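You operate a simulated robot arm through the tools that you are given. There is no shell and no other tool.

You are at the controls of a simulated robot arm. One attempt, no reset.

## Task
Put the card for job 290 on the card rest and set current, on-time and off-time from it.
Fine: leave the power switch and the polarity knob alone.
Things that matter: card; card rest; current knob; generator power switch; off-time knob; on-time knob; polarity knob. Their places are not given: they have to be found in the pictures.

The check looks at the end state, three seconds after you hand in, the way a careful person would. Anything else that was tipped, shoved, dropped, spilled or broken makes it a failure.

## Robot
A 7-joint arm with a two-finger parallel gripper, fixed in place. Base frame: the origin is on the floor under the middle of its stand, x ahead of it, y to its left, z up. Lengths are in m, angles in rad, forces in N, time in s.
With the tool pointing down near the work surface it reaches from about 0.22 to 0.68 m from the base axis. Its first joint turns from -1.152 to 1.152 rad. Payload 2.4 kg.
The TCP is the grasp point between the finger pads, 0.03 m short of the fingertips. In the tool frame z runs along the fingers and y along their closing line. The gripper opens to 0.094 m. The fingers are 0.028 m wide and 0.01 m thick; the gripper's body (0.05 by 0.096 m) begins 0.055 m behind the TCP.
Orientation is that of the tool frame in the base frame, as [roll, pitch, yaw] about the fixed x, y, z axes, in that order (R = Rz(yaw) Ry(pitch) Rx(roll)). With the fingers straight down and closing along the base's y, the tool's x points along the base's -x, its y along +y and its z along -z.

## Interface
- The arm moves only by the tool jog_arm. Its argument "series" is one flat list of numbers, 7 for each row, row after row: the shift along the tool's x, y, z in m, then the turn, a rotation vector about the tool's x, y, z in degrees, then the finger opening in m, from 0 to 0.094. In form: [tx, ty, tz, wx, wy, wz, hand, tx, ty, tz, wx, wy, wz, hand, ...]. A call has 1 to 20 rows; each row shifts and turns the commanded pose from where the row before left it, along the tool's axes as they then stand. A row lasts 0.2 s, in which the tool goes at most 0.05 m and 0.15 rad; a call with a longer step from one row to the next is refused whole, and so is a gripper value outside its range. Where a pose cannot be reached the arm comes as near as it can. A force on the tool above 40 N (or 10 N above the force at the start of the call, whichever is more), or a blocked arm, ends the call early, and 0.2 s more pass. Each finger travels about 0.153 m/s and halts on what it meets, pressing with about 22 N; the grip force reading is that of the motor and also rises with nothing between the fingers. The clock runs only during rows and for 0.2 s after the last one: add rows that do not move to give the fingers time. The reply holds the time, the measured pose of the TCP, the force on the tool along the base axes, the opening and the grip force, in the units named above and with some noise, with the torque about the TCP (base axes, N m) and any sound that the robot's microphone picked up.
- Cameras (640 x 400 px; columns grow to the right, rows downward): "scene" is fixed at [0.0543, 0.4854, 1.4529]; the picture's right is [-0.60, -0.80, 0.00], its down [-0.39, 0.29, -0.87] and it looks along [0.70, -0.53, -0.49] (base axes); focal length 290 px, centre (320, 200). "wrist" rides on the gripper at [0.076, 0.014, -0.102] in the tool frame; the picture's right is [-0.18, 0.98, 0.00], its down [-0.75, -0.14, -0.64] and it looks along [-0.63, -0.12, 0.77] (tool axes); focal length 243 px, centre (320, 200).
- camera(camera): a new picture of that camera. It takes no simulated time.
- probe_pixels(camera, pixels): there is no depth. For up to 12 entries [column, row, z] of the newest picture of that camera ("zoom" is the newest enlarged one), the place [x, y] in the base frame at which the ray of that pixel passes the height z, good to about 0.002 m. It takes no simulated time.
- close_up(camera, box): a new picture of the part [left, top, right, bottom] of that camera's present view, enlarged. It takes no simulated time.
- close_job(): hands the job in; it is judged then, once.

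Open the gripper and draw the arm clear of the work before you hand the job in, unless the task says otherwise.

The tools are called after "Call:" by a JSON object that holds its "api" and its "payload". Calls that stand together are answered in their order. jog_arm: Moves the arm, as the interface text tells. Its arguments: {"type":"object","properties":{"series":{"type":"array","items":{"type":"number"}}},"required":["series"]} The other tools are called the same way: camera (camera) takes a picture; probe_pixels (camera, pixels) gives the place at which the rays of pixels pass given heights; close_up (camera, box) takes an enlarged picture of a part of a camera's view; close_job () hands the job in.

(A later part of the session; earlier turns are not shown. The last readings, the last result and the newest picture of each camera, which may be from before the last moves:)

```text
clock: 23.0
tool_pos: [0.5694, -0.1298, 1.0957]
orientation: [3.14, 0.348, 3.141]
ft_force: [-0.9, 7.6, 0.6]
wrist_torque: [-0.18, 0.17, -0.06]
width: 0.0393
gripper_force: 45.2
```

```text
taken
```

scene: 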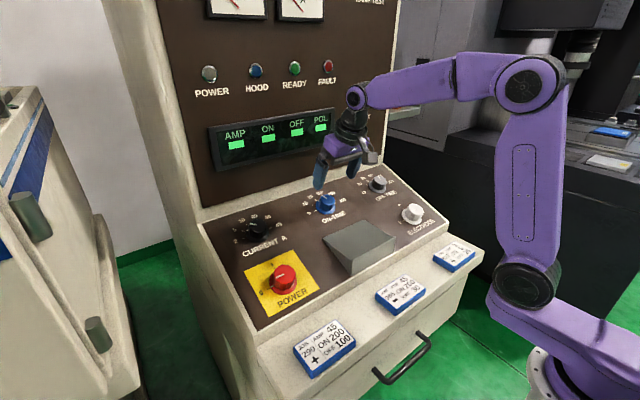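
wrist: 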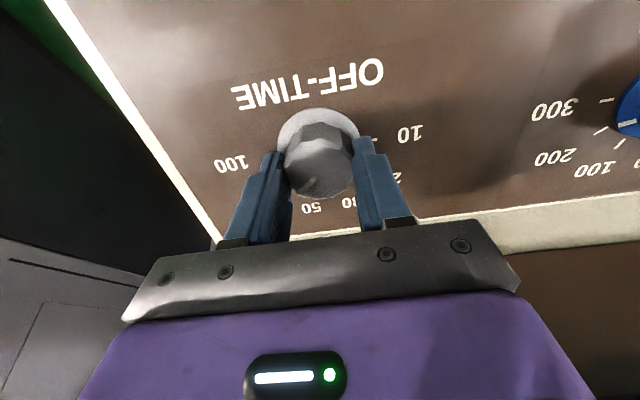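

Load is now about 8 N. I turn +36° from 70 to 100.

Call:
{"api": "jog_arm", "payload": {"series": [0, 0.001, 0, 0, 0, 6, 0.0, 0, 0, 0, 0, 0, 6, 0.0, 0, 0, 0, 0, 0, 6, 0.0, 0, 0, 0, 0, 0, 6, 0.0, 0, 0, 0, 0, 0, 6, 0.0, 0, 0, 0, 0, 0, 6, 0.0, 0, 0, 0, 0, 0, 0, 0.0, 0, 0, 0, 0, 0, 0, 0.0]}}

Call:
{"api": "camera", "payload": {"camera": "wrist"}}

```text
clock: 24.8
tool_pos: [0.5705, -0.1305, 1.0948]
orientation: [2.929, 0.281, 2.482]
ft_force: [-13.2, 2.7, 10.9]
wrist_torque: [0.45, 0.66, 0.23]
width: 0.0399
gripper_force: 44.7
```

```text
taken
```

wrist: 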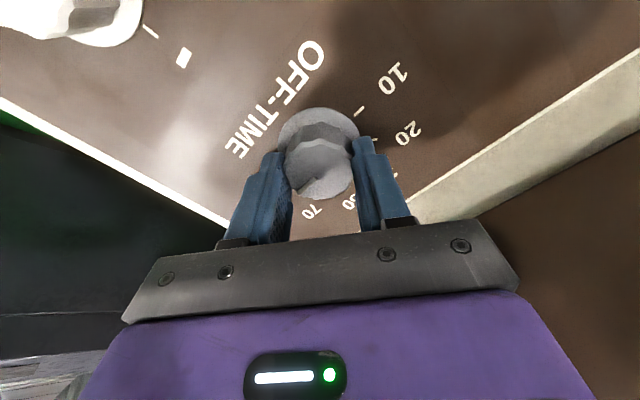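

The off-time knob has followed another 36°. I open, wait, back off, un-rotate and check the setting.

Call:
{"api": "jog_arm", "payload": {"series": [0, 0, 0, 0, 0, 0, 0.08, 0, 0, 0, 0, 0, 0, 0.08, 0, 0, -0.02, 0, 0, 0, 0.08, 0, 0, -0.03, 0, 0, 0, 0.08, 0, 0, -0.033, 0, 0, 0, 0.08, 0, 0, 0, 0, 0, -6, 0.09, 0, 0, 0, 0, 0, -6, 0.09, 0, 0, 0, 0, 0, -6, 0.09, 0, 0, 0, 0, 0, -6, 0.09, 0, 0, 0, 0, 0, -6, 0.09, 0, 0, 0, 0, 0, -6, 0.09, 0, 0, 0, 0, 0, 0, 0.09, 0, 0, 0, 0, 0, 0, 0.09]}}

Call:
{"api": "camera", "payload": {"camera": "wrist"}}

Call:
{"api": "close_up", "payload": {"camera": "wrist", "box": [240, 60, 400, 160]}}

Call:
{"api": "close_up", "payload": {"camera": "scene", "box": [346, 160, 426, 210]}}

```text
clock: 27.6
tool_pos: [0.5425, -0.1296, 1.1741]
orientation: [3.141, 0.349, 3.141]
ft_force: [-0.5, -0.2, 0.4]
wrist_torque: [-0.01, 0.0, -0.01]
width: 0.09
gripper_force: 0.1
```

```text
taken
```

wrist: 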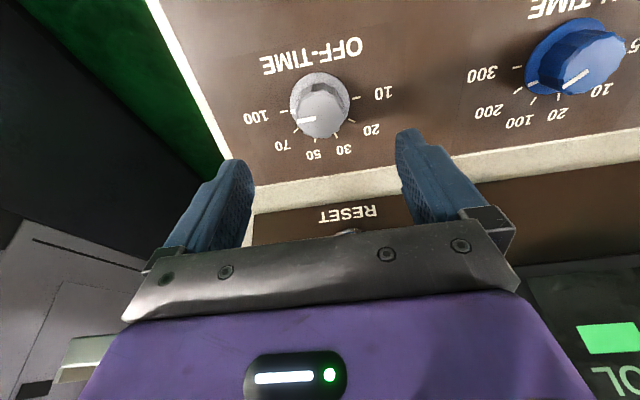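

```text
4.00 times, centred on (320, 110) of wrist
```

zoom: 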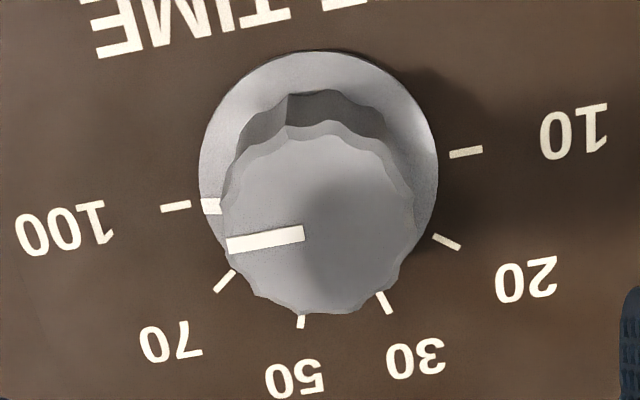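

```text
8.00 times, centred on (386, 185) of scene
```

zoom: 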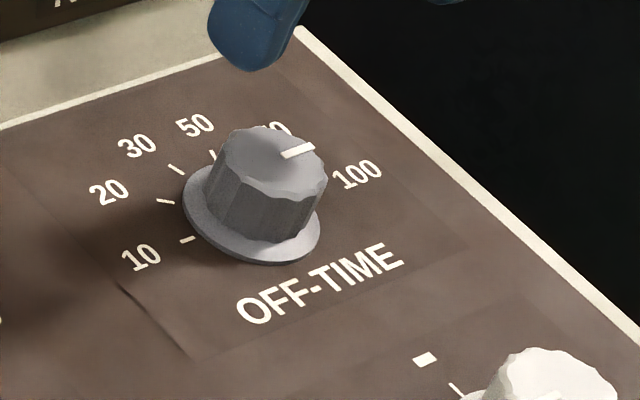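

Off-time reads 100 (skirt mark in line with the 100 tick). Now I slide 0.4 m in +y to hover over the current knob.

Call:
{"api": "jog_arm", "payload": {"series": [0, 0.0495, 0, 0, 0, 0, 0.094, 0, 0.0495, 0, 0, 0, 0, 0.094, 0, 0.0495, 0, 0, 0, 0, 0.094, 0, 0.0495, 0, 0, 0, 0, 0.094, 0, 0.0495, 0, 0, 0, 0, 0.094, 0, 0.0495, 0, 0, 0, 0, 0.094, 0, 0.0495, 0, 0, 0, 0, 0.094, 0, 0.0495, 0, 0, 0, 0, 0.094, 0, 0, 0, 0, 0, 0, 0.094, 0, 0, 0, 0, 0, 0, 0.094]}}

Call:
{"api": "camera", "payload": {"camera": "wrist"}}

Call:
{"api": "close_up", "payload": {"camera": "wrist", "box": [240, 60, 400, 160]}}

Call:
{"api": "camera", "payload": {"camera": "scene"}}

```text
clock: 29.8
tool_pos: [0.5465, 0.2678, 1.1747]
orientation: [-3.141, 0.351, 3.139]
ft_force: [0.0, 0.6, 0.2]
wrist_torque: [0.02, 0.05, 0.01]
width: 0.0939
gripper_force: 0.0
```

```text
taken
```

wrist: 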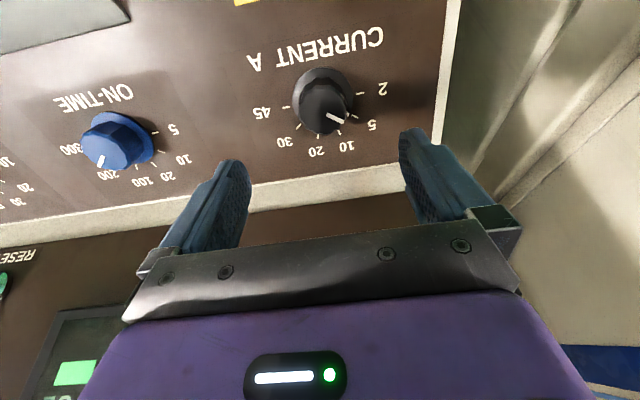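

```text
4.00 times, centred on (320, 110) of wrist
```

zoom: 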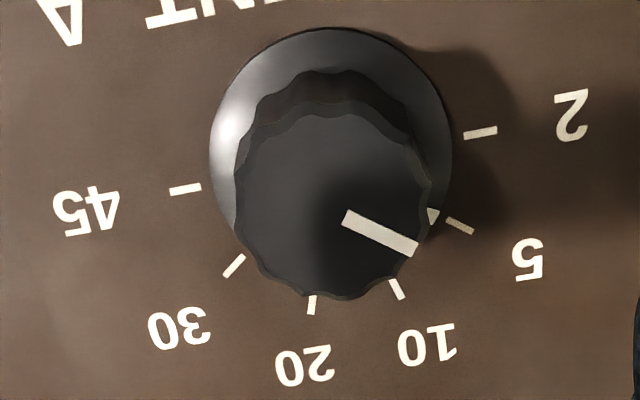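

```text
taken
```

scene: 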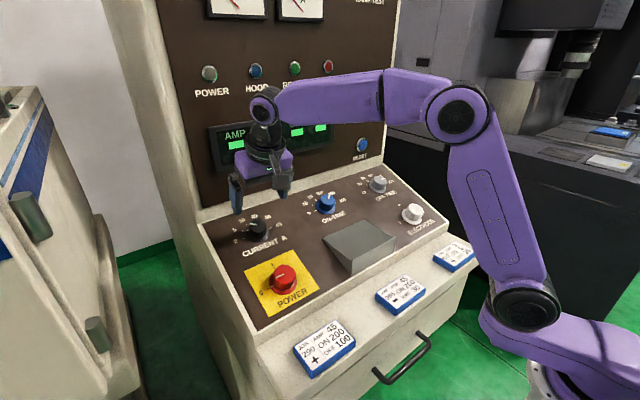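

Current is at 5 with its skirt mark aligned. I probe the 2/45 and 5/30 ticks at panel height to place the axis.

Call:
{"api": "probe_pixels", "payload": {"camera": "wrist", "pixels": [[360.25, 93, 1.0585], [286.25, 107.25, 1.0585], [355, 116.25, 1.068], [298.5, 126.25, 1.068]]}}

```text
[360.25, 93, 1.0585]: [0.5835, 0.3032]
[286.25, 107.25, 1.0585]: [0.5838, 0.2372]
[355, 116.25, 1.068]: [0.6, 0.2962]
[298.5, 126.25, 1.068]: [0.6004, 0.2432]
```

Axis at (0.5836, 0.270); the tool is about 4 mm upslope. I correct, pre-rotate -72°, and check reachability before descending.

Call:
{"api": "jog_arm", "payload": {"series": [0.004, 0.002, 0, 0, 0, -7.2, 0.094, 0, 0, 0, 0, 0, -7.2, 0.094, 0, 0, 0, 0, 0, -7.2, 0.094, 0, 0, 0, 0, 0, -7.2, 0.094, 0, 0, 0, 0, 0, -7.2, 0.094, 0, 0, 0, 0, 0, -7.2, 0.094, 0, 0, 0, 0, 0, -7.2, 0.094, 0, 0, 0, 0, 0, -7.2, 0.094, 0, 0, 0, 0, 0, -7.2, 0.094, 0, 0, 0, 0, 0, -7.2, 0.094, 0, 0, 0, 0, 0, 0, 0.094, 0, 0, 0, 0, 0, 0, 0.094]}}

Call:
{"api": "camera", "payload": {"camera": "wrist"}}

```text
clock: 32.4
tool_pos: [0.5405, 0.2681, 1.1712]
orientation: [-2.81, 0.106, -1.868]
ft_force: [0.7, 0.6, 0.7]
wrist_torque: [-0.04, 0.02, 0.01]
width: 0.0939
gripper_force: 0.1
```

```text
taken
```

wrist: 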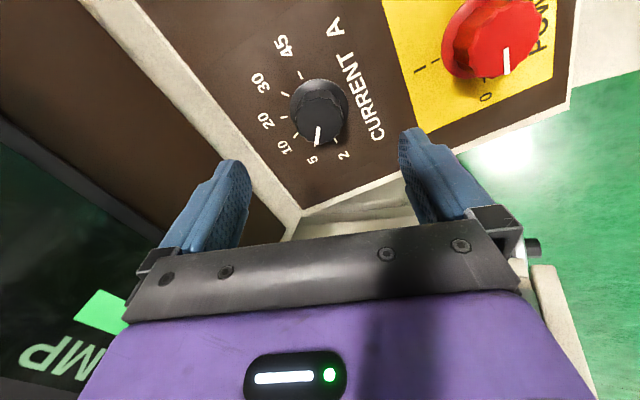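

Reachable. Knob skirt centre shows at wrist (320,105) as before, so I descend along the axis to grip depth and settle.

Call:
{"api": "jog_arm", "payload": {"series": [-0.001, 0, 0.025, 0, 0, 0, 0.094, 0, 0, 0.025, 0, 0, 0, 0.094, 0, 0, 0.02, 0, 0, 0, 0.08, 0, 0, 0.01, 0, 0, 0, 0.06, 0, 0, 0, 0, 0, 0, 0.06, 0, 0, 0, 0, 0, 0, 0.06, 0, 0, 0, 0, 0, 0, 0.06]}}

Call:
{"api": "camera", "payload": {"camera": "wrist"}}

Call:
{"api": "close_up", "payload": {"camera": "wrist", "box": [220, 90, 420, 215]}}

```text
clock: 34.0
tool_pos: [0.5675, 0.2673, 1.0977]
orientation: [-2.808, 0.107, -1.867]
ft_force: [0.1, 0.1, -0.1]
wrist_torque: [0.02, -0.01, -0.02]
width: 0.0598
gripper_force: 0.2
```

```text
taken
```

wrist: 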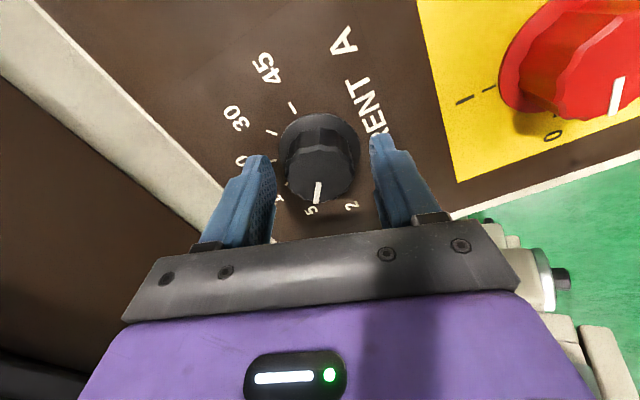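

```text
3.20 times, centred on (320, 152) of wrist
```

zoom: 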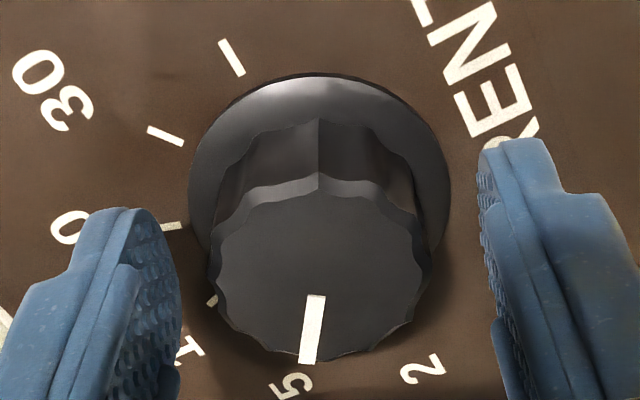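

Fingers straddle the current knob well centred, no contact. I close on it.

Call:
{"api": "jog_arm", "payload": {"series": [0, 0, 0, 0, 0, 0, 0.0, 0, 0, 0, 0, 0, 0, 0.0, 0, 0, 0, 0, 0, 0, 0.0]}}

```text
clock: 34.8
tool_pos: [0.5671, 0.2668, 1.0961]
orientation: [-2.807, 0.107, -1.869]
ft_force: [7.0, -0.2, -0.2]
wrist_torque: [0.17, 0.14, 0.05]
width: 0.0396
gripper_force: 45.2
```

Grip is good with 7 N load. I turn +36° (5 to 10).

Call:
{"api": "jog_arm", "payload": {"series": [0, 0, 0, 0, 0, 6, 0.0, 0, 0, 0, 0, 0, 6, 0.0, 0, 0, 0, 0, 0, 6, 0.0, 0, 0, 0, 0, 0, 6, 0.0, 0, 0, 0, 0, 0, 6, 0.0, 0, 0, 0, 0, 0, 6, 0.0, 0, 0, 0, 0, 0, 0, 0.0, 0, 0, 0, 0, 0, 0, 0.0]}}

Call:
{"api": "camera", "payload": {"camera": "wrist"}}

```text
clock: 36.6
tool_pos: [0.5672, 0.2694, 1.0966]
orientation: [-2.931, 0.279, -2.486]
ft_force: [0.2, -4.0, -2.7]
wrist_torque: [-0.06, 0.5, -0.05]
width: 0.0398
gripper_force: 44.8
```

```text
taken
```

wrist: 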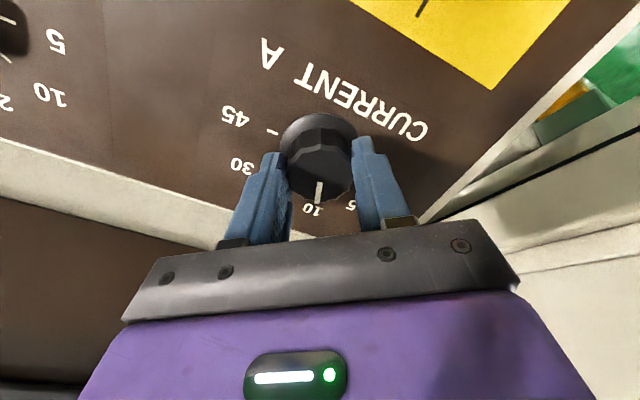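

Now at 10 with only about 5 N load, so I keep the grip and turn another +36° (10 to 20).

Call:
{"api": "jog_arm", "payload": {"series": [0, 0, 0, 0, 0, 6, 0.0, 0, 0, 0, 0, 0, 6, 0.0, 0, 0, 0, 0, 0, 6, 0.0, 0, 0, 0, 0, 0, 6, 0.0, 0, 0, 0, 0, 0, 6, 0.0, 0, 0, 0, 0, 0, 6, 0.0, 0, 0, 0, 0, 0, 0, 0.0, 0, 0, 0, 0, 0, 0, 0.0]}}

Call:
{"api": "camera", "payload": {"camera": "wrist"}}

```text
clock: 38.4
tool_pos: [0.5673, 0.2692, 1.0978]
orientation: [3.141, 0.348, -3.141]
ft_force: [-5.1, 5.8, -12.9]
wrist_torque: [0.02, -0.3, -0.01]
width: 0.0397
gripper_force: 44.5
```

```text
taken
```

wrist: 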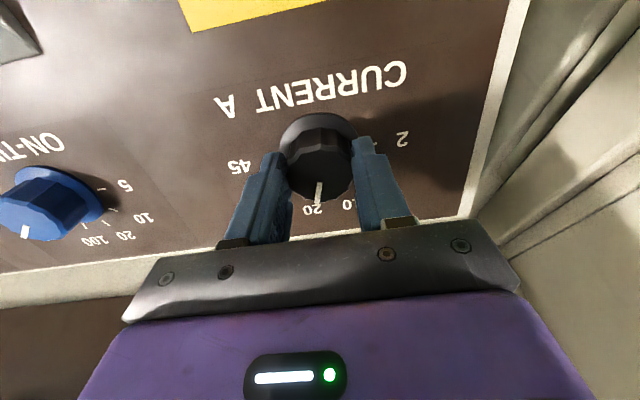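

Now at 20, 15 N load. I open and re-close to relieve it before the next turn.

Call:
{"api": "jog_arm", "payload": {"series": [0, 0, 0, 0, 0, 0, 0.06, 0, 0, 0, 0, 0, 0, 0.06, 0, 0, 0, 0, 0, 0, 0.06, 0, 0, 0, 0, 0, 0, 0.0, 0, 0, 0, 0, 0, 0, 0.0, 0, 0, 0, 0, 0, 0, 0.0]}}

```text
clock: 39.8
tool_pos: [0.567, 0.2705, 1.0972]
orientation: [3.14, 0.351, 3.141]
ft_force: [2.9, 7.7, -0.6]
wrist_torque: [-0.17, -0.48, -0.08]
width: 0.0396
gripper_force: 45.6
```

Load is about 8 N. I turn +36° (20 to 30).

Call:
{"api": "jog_arm", "payload": {"series": [0, 0.001, 0, 0, 0, 6, 0.0, 0, 0, 0, 0, 0, 6, 0.0, 0, 0, 0, 0, 0, 6, 0.0, 0, 0, 0, 0, 0, 6, 0.0, 0, 0, 0, 0, 0, 6, 0.0, 0, 0, 0, 0, 0, 6, 0.0, 0, 0, 0, 0, 0, 0, 0.0, 0, 0, 0, 0, 0, 0, 0.0]}}

Call:
{"api": "camera", "payload": {"camera": "wrist"}}

```text
clock: 41.6
tool_pos: [0.5684, 0.2704, 1.0978]
orientation: [2.926, 0.282, 2.481]
ft_force: [9.4, 10.1, 8.0]
wrist_torque: [0.47, 0.43, 0.19]
width: 0.0395
gripper_force: 45.0
```

```text
taken
```

wrist: 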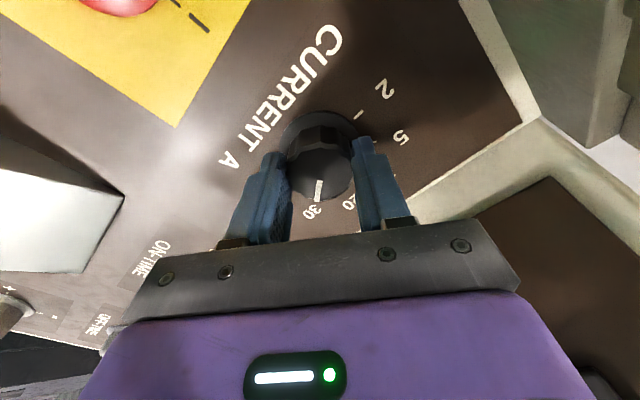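

Now at 30 with about 16 N. I re-seat the grip again before the last step.

Call:
{"api": "jog_arm", "payload": {"series": [0, 0, 0, 0, 0, 0, 0.06, 0, 0, 0, 0, 0, 0, 0.06, 0, 0, 0, 0, 0, 0, 0.06, 0, 0, 0, 0, 0, 0, 0.0, 0, 0, 0, 0, 0, 0, 0.0, 0, 0, 0, 0, 0, 0, 0.0]}}

```text
clock: 43.0
tool_pos: [0.5679, 0.2703, 1.0967]
orientation: [2.928, 0.281, 2.482]
ft_force: [12.0, 8.9, -4.3]
wrist_torque: [-0.11, -0.24, -0.03]
width: 0.0393
gripper_force: 45.0
```

Residual 14 N is along tool +y, so I ease 1.5 mm that way while turning the last +36° (30 to 45).

Call:
{"api": "jog_arm", "payload": {"series": [0, 0.0015, 0, 0, 0, 0, 0.0, 0, 0, 0, 0, 0, 6, 0.0, 0, 0, 0, 0, 0, 6, 0.0, 0, 0, 0, 0, 0, 6, 0.0, 0, 0, 0, 0, 0, 6, 0.0, 0, 0, 0, 0, 0, 6, 0.0, 0, 0, 0, 0, 0, 6, 0.0, 0, 0, 0, 0, 0, 0, 0.0, 0, 0, 0, 0, 0, 0, 0.0]}}

Call:
{"api": "camera", "payload": {"camera": "wrist"}}

```text
clock: 45.0
tool_pos: [0.5681, 0.2704, 1.0979]
orientation: [2.809, 0.104, 1.865]
ft_force: [6.4, 3.9, -14.2]
wrist_torque: [0.5, -0.52, 0.16]
width: 0.0396
gripper_force: 44.8
```

```text
taken
```

wrist: 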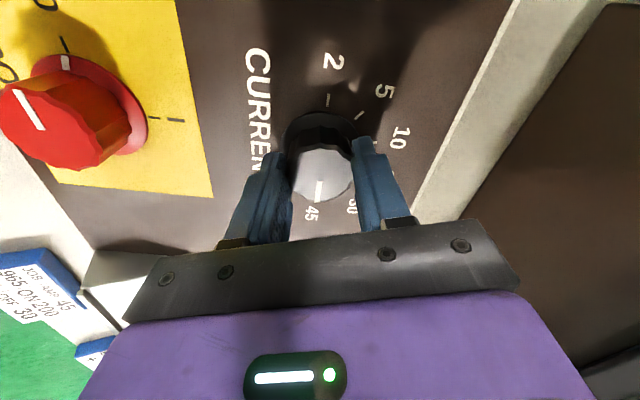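

The pointer is at 45 (wrist (318,190)). I open, back off along the axis, un-rotate 72° and check.

Call:
{"api": "jog_arm", "payload": {"series": [0, 0, 0, 0, 0, 0, 0.08, 0, 0, 0, 0, 0, 0, 0.08, 0, 0, -0.02, 0, 0, 0, 0.08, 0, 0, -0.03, 0, 0, 0, 0.08, 0, 0, -0.03, 0, 0, 0, 0.08, 0, 0, 0, 0, 0, -7.2, 0.09, 0, 0, 0, 0, 0, -7.2, 0.09, 0, 0, 0, 0, 0, -7.2, 0.09, 0, 0, 0, 0, 0, -7.2, 0.09, 0, 0, 0, 0, 0, -7.2, 0.09, 0, 0, 0, 0, 0, -7.2, 0.09, 0, 0, 0, 0, 0, -7.2, 0.09, 0, 0, 0, 0, 0, -7.2, 0.09, 0, 0, 0, 0, 0, -7.2, 0.09, 0, 0, 0, 0, 0, -7.2, 0.09, 0, 0, 0, 0, 0, 0, 0.09, 0, 0, 0, 0, 0, 0, 0.09]}}

Call:
{"api": "camera", "payload": {"camera": "wrist"}}

Call:
{"api": "close_up", "payload": {"camera": "wrist", "box": [240, 60, 400, 160]}}

Call:
{"api": "close_up", "payload": {"camera": "scene", "box": [220, 200, 310, 256]}}

```text
clock: 48.6
tool_pos: [0.5401, 0.2706, 1.1735]
orientation: [3.14, 0.349, -3.14]
ft_force: [0.7, 0.3, 0.4]
wrist_torque: [0.0, 0.0, 0.0]
width: 0.09
gripper_force: 0.0
```

```text
taken
```

wrist: 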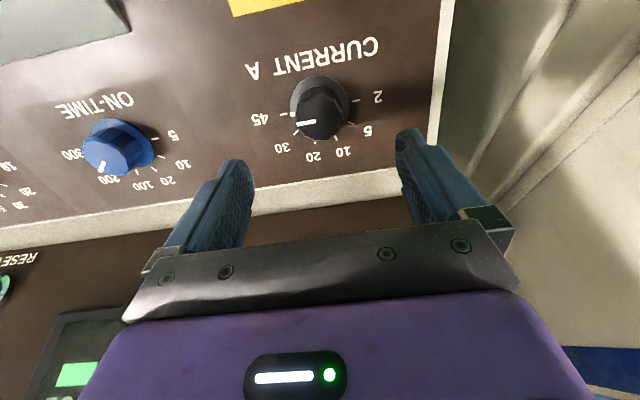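

```text
4.00 times, centred on (320, 110) of wrist
```

zoom: 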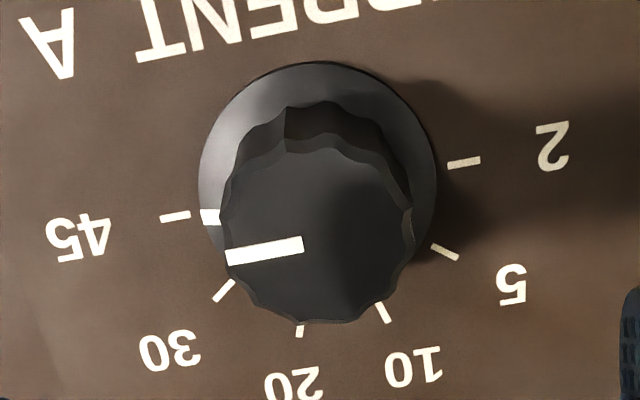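

```text
7.11 times, centred on (265, 228) of scene
```

zoom: 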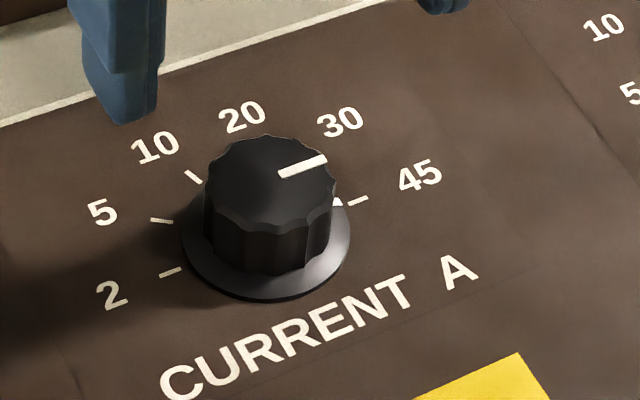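

Current reads 45 exactly (skirt mark on the 45 tick). Next, the card: I untilt the tool, move back over card 290 at about (0.313, 0.28) and rotate -90° so the fingers close across its short side.

Call:
{"api": "jog_arm", "payload": {"series": [0.03, 0, -0.01, 0, 6.667, 0, 0.09, 0.03, 0, -0.01, 0, 6.667, 0, 0.09, 0.03, 0, -0.01, 0, 6.666, 0, 0.09, 0.035, 0.0025, 0.015, 0, 0, 0, 0.09, 0.035, 0.0025, 0.015, 0, 0, 0, 0.09, 0.035, 0.0025, 0.015, 0, 0, 0, 0.09, 0.035, 0.0025, 0.015, 0, 0, 0, 0.09, 0, 0, 0, 0, 0, -8.1818, 0.09, 0, 0, 0, 0, 0, -8.1818, 0.09, 0, 0, 0, 0, 0, -8.1818, 0.09, 0, 0, 0, 0, 0, -8.1818, 0.09, 0, 0, 0, 0, 0, -8.1818, 0.09, 0, 0, 0, 0, 0, -8.1818, 0.09, 0, 0, 0, 0, 0, -8.1818, 0.09, 0, 0, 0, 0, 0, -8.1818, 0.09, 0, 0, 0, 0, 0, -8.1818, 0.09, 0, 0, 0, 0, 0, -8.1818, 0.09, 0, 0, 0, 0, 0, -8.182, 0.09, 0, 0, 0, 0, 0, 0, 0.09, 0, 0, 0, 0, 0, 0, 0.09]}}

Call:
{"api": "camera", "payload": {"camera": "wrist"}}

Call:
{"api": "camera", "payload": {"camera": "scene"}}

```text
clock: 52.8
tool_pos: [0.306, 0.2803, 1.1223]
orientation: [-3.14, 0.0, -1.57]
ft_force: [0.3, 0.5, -0.2]
wrist_torque: [0.03, -0.01, -0.02]
width: 0.0901
gripper_force: 0.0
```

```text
taken
```

wrist: 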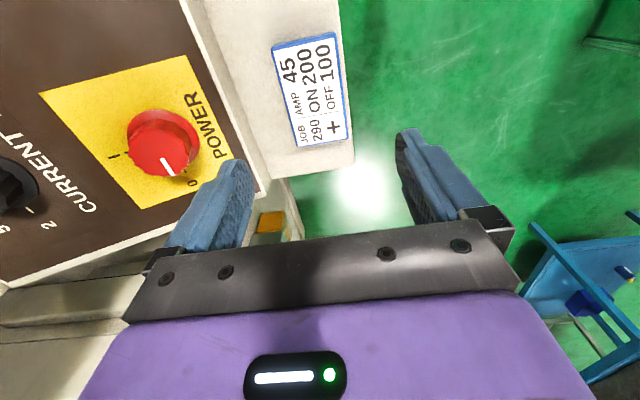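

```text
taken
```

scene: 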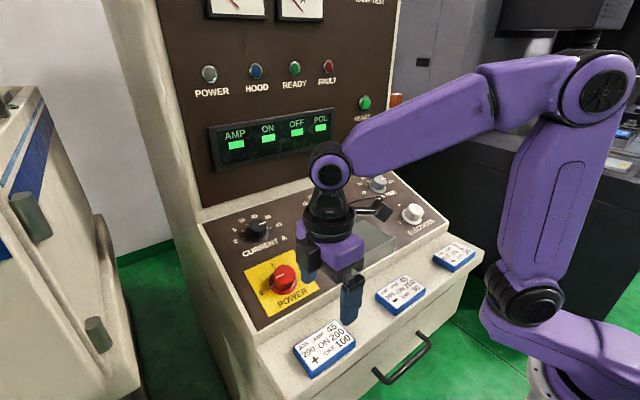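

The card 290 is clearly seen at wrist (312,90). I enlarge it and read its corners.

Call:
{"api": "close_up", "payload": {"camera": "wrist", "box": [220, 20, 412, 140]}}

Call:
{"api": "close_up", "payload": {"camera": "wrist", "box": [256, 80, 384, 160]}}

Call:
{"api": "close_up", "payload": {"camera": "scene", "box": [280, 310, 376, 370]}}

```text
3.33 times, centred on (316, 80) of wrist
```

zoom: 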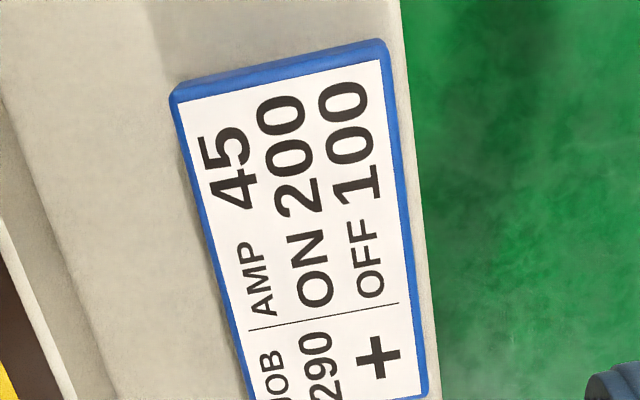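

```text
5.00 times, centred on (320, 120) of wrist
```

zoom: 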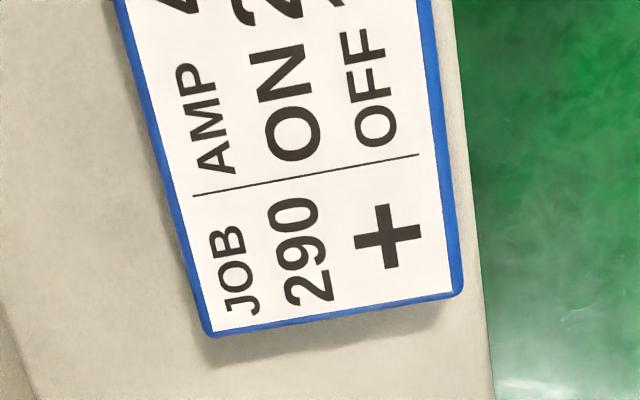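

```text
6.67 times, centred on (328, 340) of scene
```

zoom: 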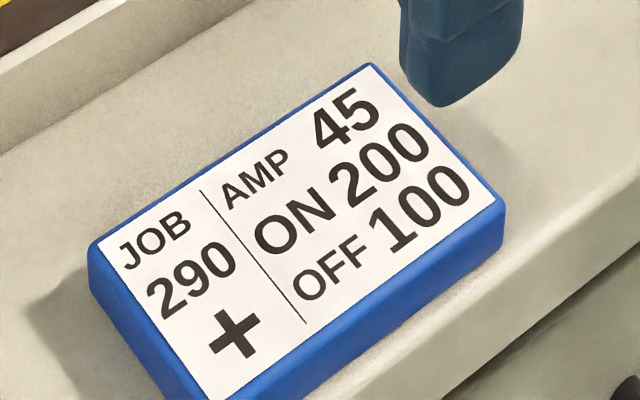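

I probe matched points of the white label (JOB corner, divider ends, 45 corner, 100 corner) in both views.

Call:
{"api": "probe_pixels", "payload": {"camera": "wrist", "pixels": [[298.4, 146, 0.96], [298.4, 146, 0.98], [294.6, 119.2, 0.96], [294.6, 119.2, 0.98], [339.8, 110.8, 0.96], [339.8, 110.8, 0.98], [274, 51.5, 0.96], [274, 51.5, 0.98], [334.3, 38, 0.96], [334.3, 38, 0.98], [346.2, 138.2, 0.96], [346.2, 138.2, 0.98]]}}

Call:
{"api": "probe_pixels", "payload": {"camera": "scene", "pixels": [[295, 346.3, 0.96], [295, 346.3, 0.98], [310, 338.5, 0.96], [310, 338.5, 0.98], [325.75, 358.5, 0.96], [325.75, 358.5, 0.98], [335.95, 320.05, 0.96], [335.95, 320.05, 0.98], [354.25, 339.25, 0.96], [354.25, 339.25, 0.98]]}}

```text
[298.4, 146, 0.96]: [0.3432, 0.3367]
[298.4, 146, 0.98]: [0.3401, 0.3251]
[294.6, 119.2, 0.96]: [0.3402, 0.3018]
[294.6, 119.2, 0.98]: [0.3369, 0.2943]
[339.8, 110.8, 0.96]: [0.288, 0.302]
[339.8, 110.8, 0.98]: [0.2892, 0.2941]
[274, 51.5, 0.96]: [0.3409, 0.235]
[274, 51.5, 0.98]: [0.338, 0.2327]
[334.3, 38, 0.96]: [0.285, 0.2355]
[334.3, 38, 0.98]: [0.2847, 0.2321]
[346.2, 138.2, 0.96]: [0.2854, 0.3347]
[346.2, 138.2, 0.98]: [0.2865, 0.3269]
```

```text
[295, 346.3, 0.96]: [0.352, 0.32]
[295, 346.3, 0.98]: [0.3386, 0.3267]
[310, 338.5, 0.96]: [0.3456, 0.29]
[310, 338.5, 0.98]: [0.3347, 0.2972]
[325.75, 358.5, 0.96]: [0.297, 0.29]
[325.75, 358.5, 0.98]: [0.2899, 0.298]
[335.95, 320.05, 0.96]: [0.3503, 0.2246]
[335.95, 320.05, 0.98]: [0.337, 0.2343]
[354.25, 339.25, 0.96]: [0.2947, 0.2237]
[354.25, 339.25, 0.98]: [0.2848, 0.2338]
```

Card top is at z≈0.977, label spans x 0.286–0.340, y 0.233–0.327 (centre about (0.3126, 0.280)). I centre over it and descend part-way, to 23 mm above its top.

Call:
{"api": "jog_arm", "payload": {"series": [0, -0.0066, 0.03, 0, 0, 0, 0.084, 0, 0, 0.035, 0, 0, 0, 0.084, 0, 0, 0.027, 0, 0, 0, 0.084, 0, 0, 0, 0, 0, 0, 0.084, 0, 0, 0, 0, 0, 0, 0.084]}}

Call:
{"api": "camera", "payload": {"camera": "wrist"}}

Call:
{"api": "close_up", "payload": {"camera": "scene", "box": [270, 260, 398, 380]}}

```text
clock: 54.0
tool_pos: [0.3118, 0.2805, 1.0303]
orientation: [-3.142, 0.001, -1.572]
ft_force: [0.0, 0.8, 0.7]
wrist_torque: [0.01, 0.02, 0.0]
width: 0.0841
gripper_force: 0.1
```

```text
taken
```

wrist: 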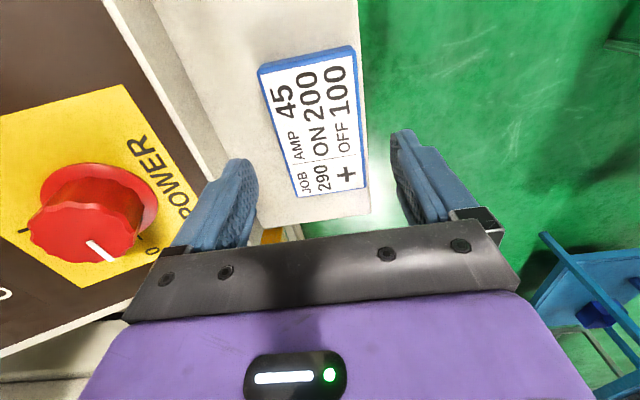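

```text
3.33 times, centred on (334, 320) of scene
```

zoom: 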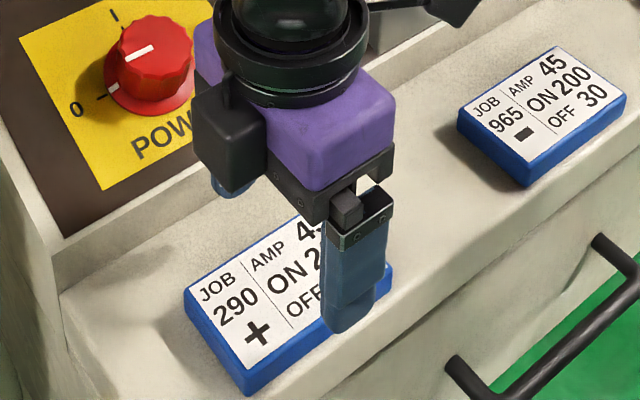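

The card lies centred between the fingers (edges about columns 283–362 at row 140). I descend 34 mm so the tips are about 11 mm below the card top.

Call:
{"api": "jog_arm", "payload": {"series": [0, 0, 0.015, 0, 0, 0, 0.084, 0, 0, 0.012, 0, 0, 0, 0.084, 0, 0, 0.0075, 0, 0, 0, 0.084, 0, 0, 0, 0, 0, 0, 0.084, 0, 0, 0, 0, 0, 0, 0.084]}}

Call:
{"api": "camera", "payload": {"camera": "wrist"}}

Call:
{"api": "close_up", "payload": {"camera": "scene", "box": [270, 290, 398, 370]}}

```text
clock: 55.2
tool_pos: [0.3121, 0.2813, 0.9948]
orientation: [-3.141, 0.002, -1.574]
ft_force: [-0.7, -0.1, -0.5]
wrist_torque: [0.03, -0.01, 0.02]
width: 0.0837
gripper_force: 0.1
```

```text
taken
```

wrist: 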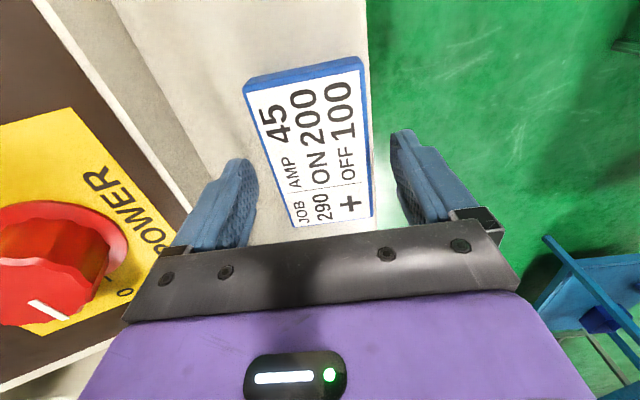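

```text
5.00 times, centred on (334, 330) of scene
```

zoom: 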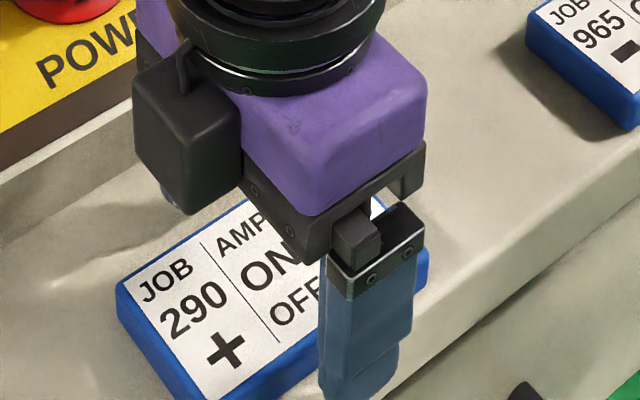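

Tips at about z 0.965, 12 mm below card top, no contact. I close in steps onto the card's long edges.

Call:
{"api": "jog_arm", "payload": {"series": [0, 0, 0, 0, 0, 0, 0.07, 0, 0, 0, 0, 0, 0, 0.062, 0, 0, 0, 0, 0, 0, 0.058, 0, 0, 0, 0, 0, 0, 0.05, 0, 0, 0, 0, 0, 0, 0.04, 0, 0, 0, 0, 0, 0, 0.04]}}

Call:
{"api": "camera", "payload": {"camera": "wrist"}}

```text
clock: 56.6
tool_pos: [0.3126, 0.2812, 0.9963]
orientation: [-3.141, -0.001, -1.574]
ft_force: [0.1, -0.7, -0.1]
wrist_torque: [-0.03, -0.03, 0.01]
width: 0.0592
gripper_force: 22.0
```

```text
taken
```

wrist: 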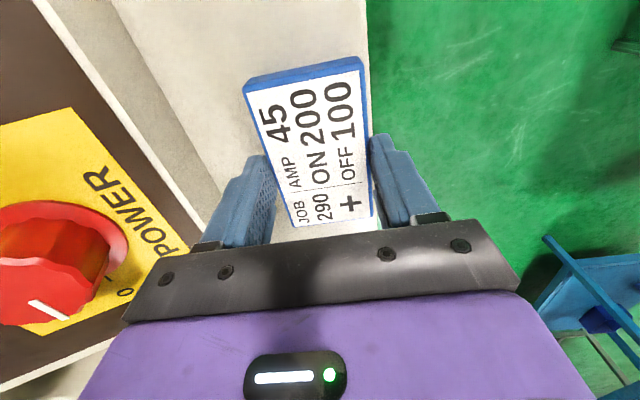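

The card is held at 0.0592 m. I lift it gently 30 mm and check that it is held level.

Call:
{"api": "jog_arm", "payload": {"series": [0, 0, -0.005, 0, 0, 0, 0.04, 0, 0, -0.01, 0, 0, 0, 0.04, 0, 0, -0.015, 0, 0, 0, 0.04, 0, 0, 0, 0, 0, 0, 0.04, 0, 0, 0, 0, 0, 0, 0.04]}}

Call:
{"api": "camera", "payload": {"camera": "wrist"}}

Call:
{"api": "close_up", "payload": {"camera": "scene", "box": [250, 250, 410, 370]}}

```text
clock: 57.8
tool_pos: [0.3127, 0.282, 1.0246]
orientation: [-3.14, 0.001, -1.573]
ft_force: [1.1, -1.0, -0.8]
wrist_torque: [0.03, 0.03, 0.0]
width: 0.0592
gripper_force: 22.7
```

```text
taken
```

wrist: 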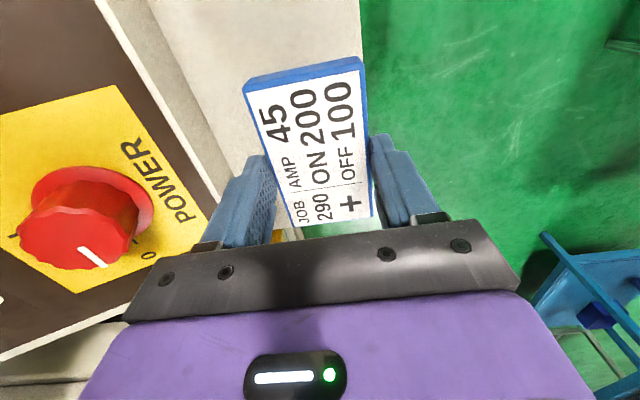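

```text
3.33 times, centred on (330, 310) of scene
```

zoom: 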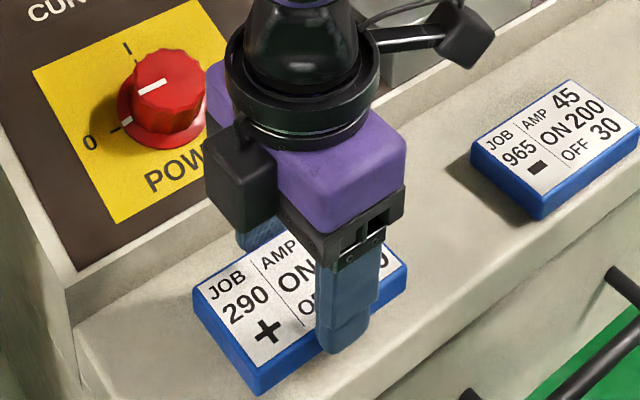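

The card is held firmly and level. I lift it to about 1.13 m and carry it over the rest at about (0.455, 0.072).

Call:
{"api": "jog_arm", "payload": {"series": [0, 0, -0.035, 0, 0, 0, 0.04, 0, 0, -0.035, 0, 0, 0, 0.04, 0, 0, -0.035, 0, 0, 0, 0.04, 0.03, -0.0203, 0, 0, 0, 0, 0.04, 0.03, -0.0203, 0, 0, 0, 0, 0.04, 0.03, -0.0203, 0, 0, 0, 0, 0.04, 0.03, -0.0203, 0, 0, 0, 0, 0.04, 0.03, -0.0203, 0, 0, 0, 0, 0.04, 0.03, -0.0203, 0, 0, 0, 0, 0.04, 0.03, -0.0203, 0, 0, 0, 0, 0.04, 0, 0, 0, 0, 0, 0, 0.04, 0, 0, 0, 0, 0, 0, 0.04]}}

Call:
{"api": "camera", "payload": {"camera": "wrist"}}

Call:
{"api": "camera", "payload": {"camera": "scene"}}

Call:
{"api": "close_up", "payload": {"camera": "scene", "box": [290, 170, 434, 280]}}

```text
clock: 60.4
tool_pos: [0.4542, 0.0712, 1.1294]
orientation: [-3.14, -0.002, -1.574]
ft_force: [-0.1, 0.7, -1.0]
wrist_torque: [0.05, 0.0, 0.0]
width: 0.0591
gripper_force: 22.5
```

```text
taken
```

wrist: 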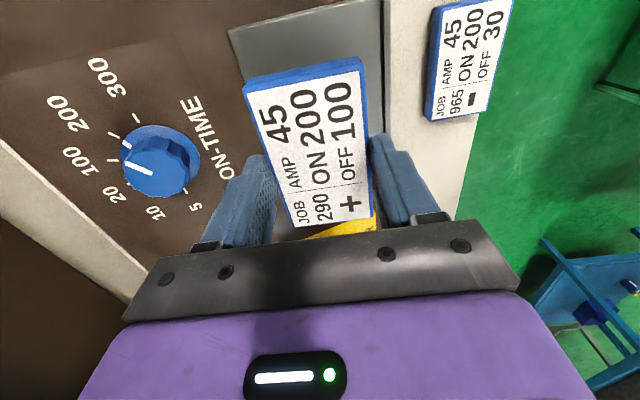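

```text
taken
```

scene: 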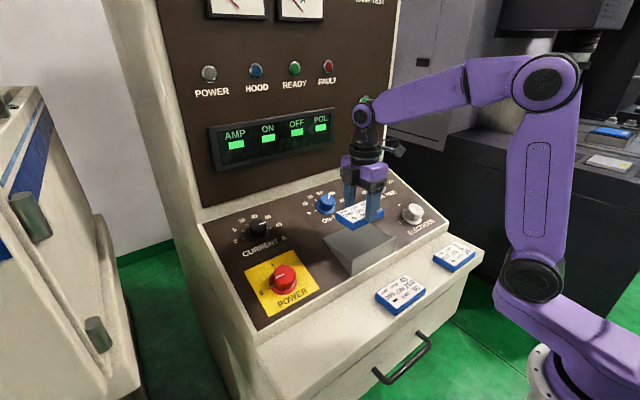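

```text
3.64 times, centred on (362, 225) of scene
```

zoom: 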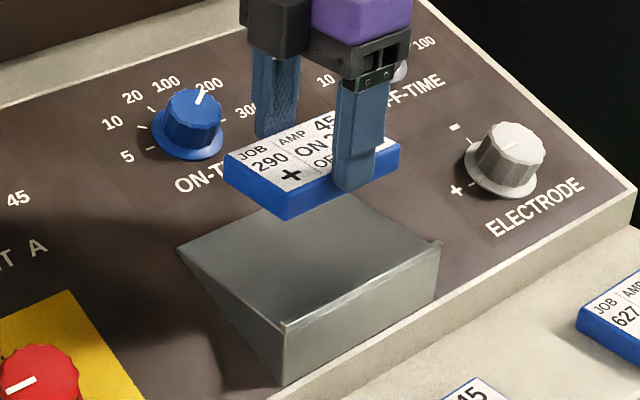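

The card is above the rest. I check the rest's position from this view: back-right corner at wrist (229,30) and the lip edge near column 382.

Call:
{"api": "close_up", "payload": {"camera": "wrist", "box": [220, 0, 412, 120]}}

Call:
{"api": "probe_pixels", "payload": {"camera": "wrist", "pixels": [[229, 30, 1.032], [382, 40, 1.035], [383, 100, 1.035], [245, 90, 1.11], [363, 57, 1.11], [371, 214, 1.11], [296, 226, 1.11]]}}

```text
3.33 times, centred on (316, 60) of wrist
```

zoom: 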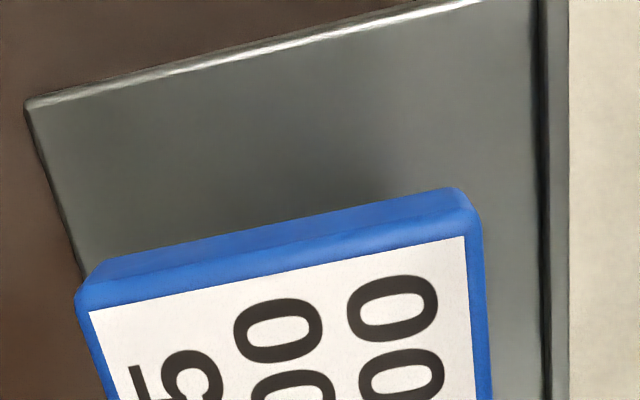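

```text
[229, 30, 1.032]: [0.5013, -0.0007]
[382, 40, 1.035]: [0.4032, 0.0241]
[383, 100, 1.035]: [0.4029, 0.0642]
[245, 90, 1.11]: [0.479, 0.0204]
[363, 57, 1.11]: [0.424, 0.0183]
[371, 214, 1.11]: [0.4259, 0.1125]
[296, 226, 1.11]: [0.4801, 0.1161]
```

Rest spans y≈0–0.14, x from lip inner edge 0.403 to about 0.503; the card is centred on it at (0.453, 0.069). I lower to TCP z≈1.077, just above expected contact.

Call:
{"api": "jog_arm", "payload": {"series": [0, 0, 0.02, 0, 0, 0, 0.04, 0, 0, 0.02, 0, 0, 0, 0.04, 0, 0, 0.012, 0, 0, 0, 0.04, 0, 0, 0, 0, 0, 0, 0.04, 0, 0, 0, 0, 0, 0, 0.04]}}

Call:
{"api": "close_up", "payload": {"camera": "scene", "box": [308, 205, 412, 270]}}

```text
clock: 61.6
tool_pos: [0.4537, 0.071, 1.0771]
orientation: [3.142, -0.001, -1.574]
ft_force: [0.4, 0.5, -0.8]
wrist_torque: [0.0, -0.01, -0.02]
width: 0.0594
gripper_force: 21.9
```

```text
6.15 times, centred on (360, 238) of scene
```

zoom: 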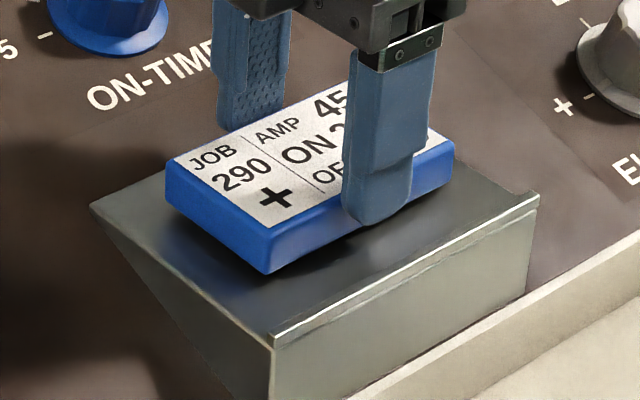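

A small gap remains under the card (shadow visible), no contact. I lower 4 mm more and read the force.

Call:
{"api": "jog_arm", "payload": {"series": [0, 0, 0.002, 0, 0, 0, 0.04, 0, 0, 0.002, 0, 0, 0, 0.04, 0, 0, 0, 0, 0, 0, 0.04, 0, 0, 0, 0, 0, 0, 0.04]}}

Call:
{"api": "close_up", "payload": {"camera": "scene", "box": [308, 205, 412, 270]}}

```text
clock: 62.6
tool_pos: [0.4547, 0.0694, 1.0725]
orientation: [-3.141, -0.001, -1.572]
ft_force: [-0.5, -0.1, -0.4]
wrist_torque: [0.0, 0.03, 0.03]
width: 0.0592
gripper_force: 21.7
```

```text
6.15 times, centred on (360, 238) of scene
```

zoom: 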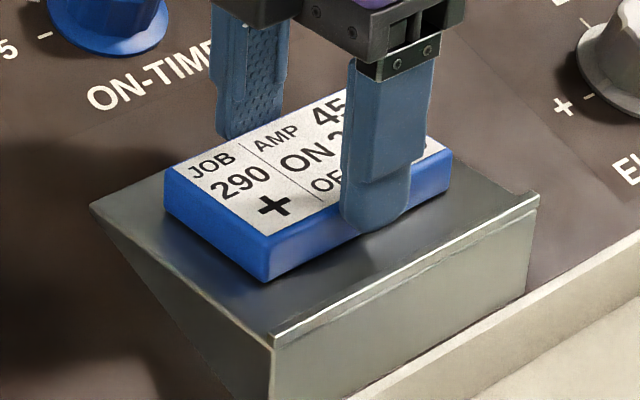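

Still no contact force at z 1.0725. I lower another 3 mm in 1 mm rows.

Call:
{"api": "jog_arm", "payload": {"series": [0, 0, 0.001, 0, 0, 0, 0.04, 0, 0, 0.001, 0, 0, 0, 0.04, 0, 0, 0.001, 0, 0, 0, 0.04, 0, 0, 0, 0, 0, 0, 0.04, 0, 0, 0, 0, 0, 0, 0.04]}}

Call:
{"api": "close_up", "payload": {"camera": "scene", "box": [308, 205, 412, 270]}}

```text
clock: 63.8
tool_pos: [0.4537, 0.0703, 1.0701]
orientation: [-3.14, 0.003, -1.571]
ft_force: [-5.3, 1.5, 18.3]
wrist_torque: [0.05, 0.18, -0.07]
width: 0.0596
gripper_force: 21.7
```

```text
6.15 times, centred on (360, 238) of scene
```

zoom: 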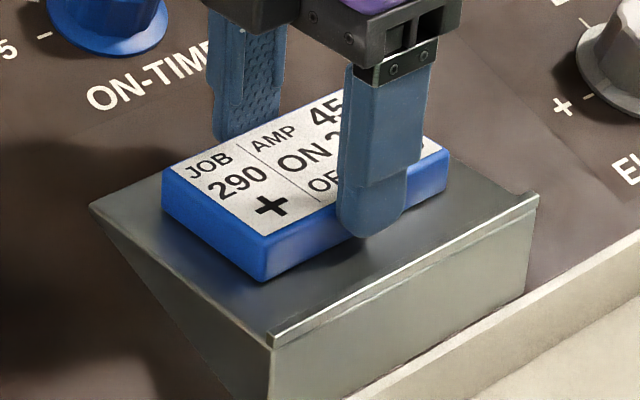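

Contact: 18 N vertical with near-zero offset torque, so the card sits flat on the rest. I ease up 1 mm, then open the fingers a little.

Call:
{"api": "jog_arm", "payload": {"series": [0, 0, -0.0008, 0, 0, 0, 0.04, 0, 0, 0, 0, 0, 0, 0.04, 0, 0, 0, 0, 0, 0, 0.062, 0, 0, 0, 0, 0, 0, 0.066, 0, 0, 0, 0, 0, 0, 0.07, 0, 0, 0, 0, 0, 0, 0.072, 0, 0, 0, 0, 0, 0, 0.072]}}

Call:
{"api": "close_up", "payload": {"camera": "scene", "box": [308, 205, 412, 270]}}

Call:
{"api": "camera", "payload": {"camera": "wrist"}}

```text
clock: 65.4
tool_pos: [0.4548, 0.0712, 1.0712]
orientation: [-3.141, 0.001, -1.573]
ft_force: [-0.7, 0.3, 0.3]
wrist_torque: [0.01, 0.0, -0.01]
width: 0.072
gripper_force: 0.2
```

```text
6.15 times, centred on (360, 238) of scene
```

zoom: 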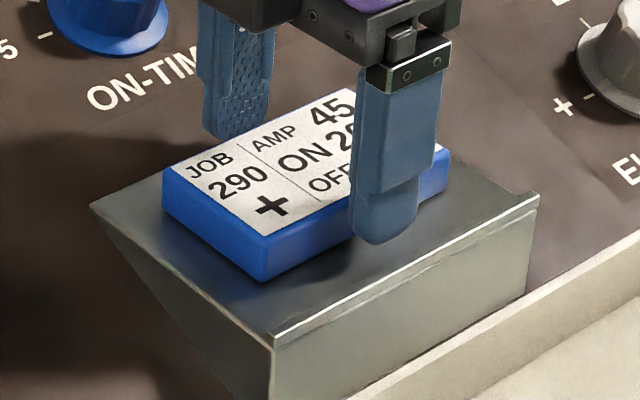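

```text
taken
```

wrist: 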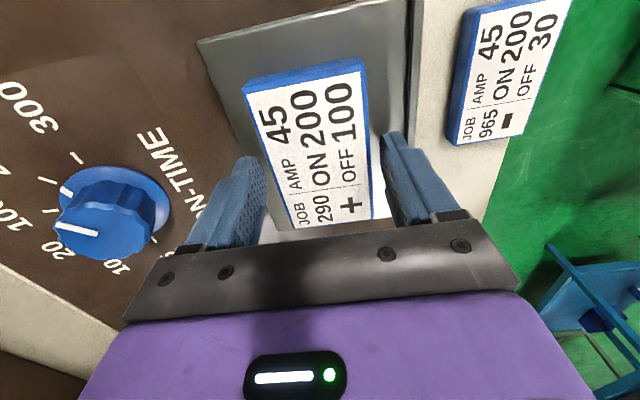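

The card rests freely with fingers clear on both sides. I raise straight up and then draw the arm back.

Call:
{"api": "jog_arm", "payload": {"series": [0, 0, -0.01, 0, 0, 0, 0.072, 0, 0, -0.02, 0, 0, 0, 0.072, 0, 0, -0.03, 0, 0, 0, 0.072, 0, 0, -0.04, 0, 0, 0, 0.08, 0, 0, -0.04, 0, 0, 0, 0.09, 0, 0, -0.04, 0, 0, 0, 0.09, 0, 0.04, -0.01, 0, 0, 0, 0.09, 0, 0.04, 0, 0, 0, 0, 0.09, 0, 0.04, 0, 0, 0, 0, 0.09, 0, 0, 0, 0, 0, 0, 0.09, 0, 0, 0, 0, 0, 0, 0.09]}}

Call:
{"api": "camera", "payload": {"camera": "wrist"}}

Call:
{"api": "camera", "payload": {"camera": "scene"}}

Call:
{"api": "close_up", "payload": {"camera": "scene", "box": [230, 160, 470, 310]}}

```text
clock: 67.8
tool_pos: [0.3332, 0.0719, 1.2618]
orientation: [-3.141, 0.0, -1.573]
ft_force: [-0.1, 0.3, 0.7]
wrist_torque: [0.01, 0.0, 0.04]
width: 0.0901
gripper_force: 0.1
```

```text
taken
```

wrist: 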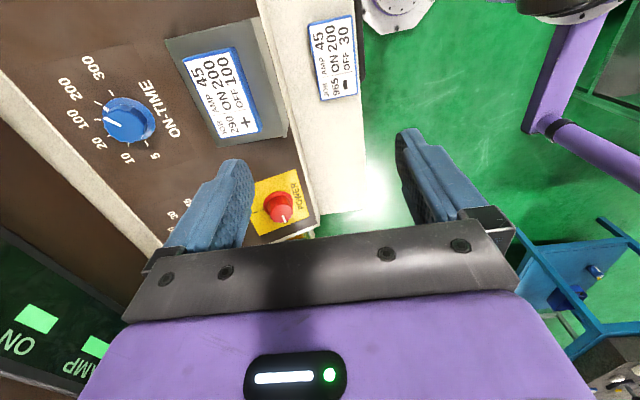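

```text
taken
```

scene: 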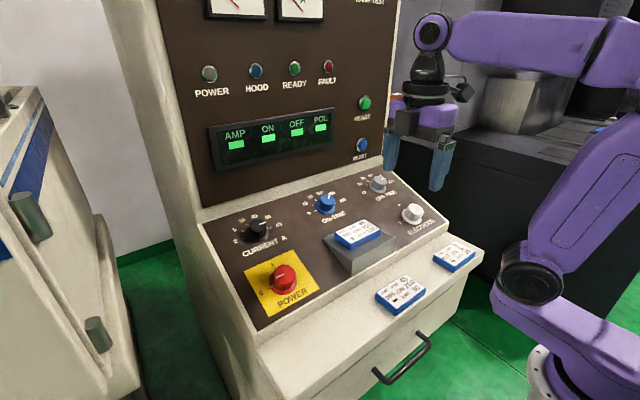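

```text
2.67 times, centred on (350, 235) of scene
```

zoom: 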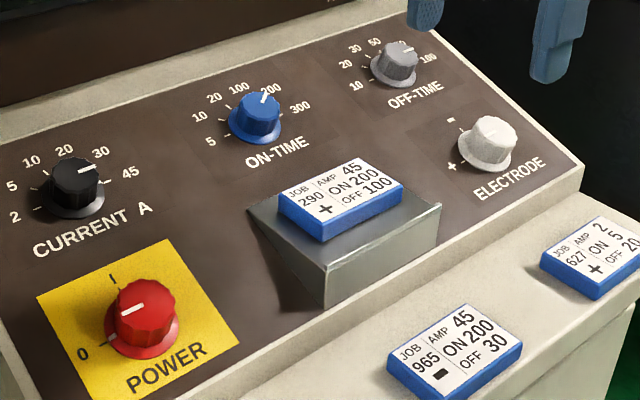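

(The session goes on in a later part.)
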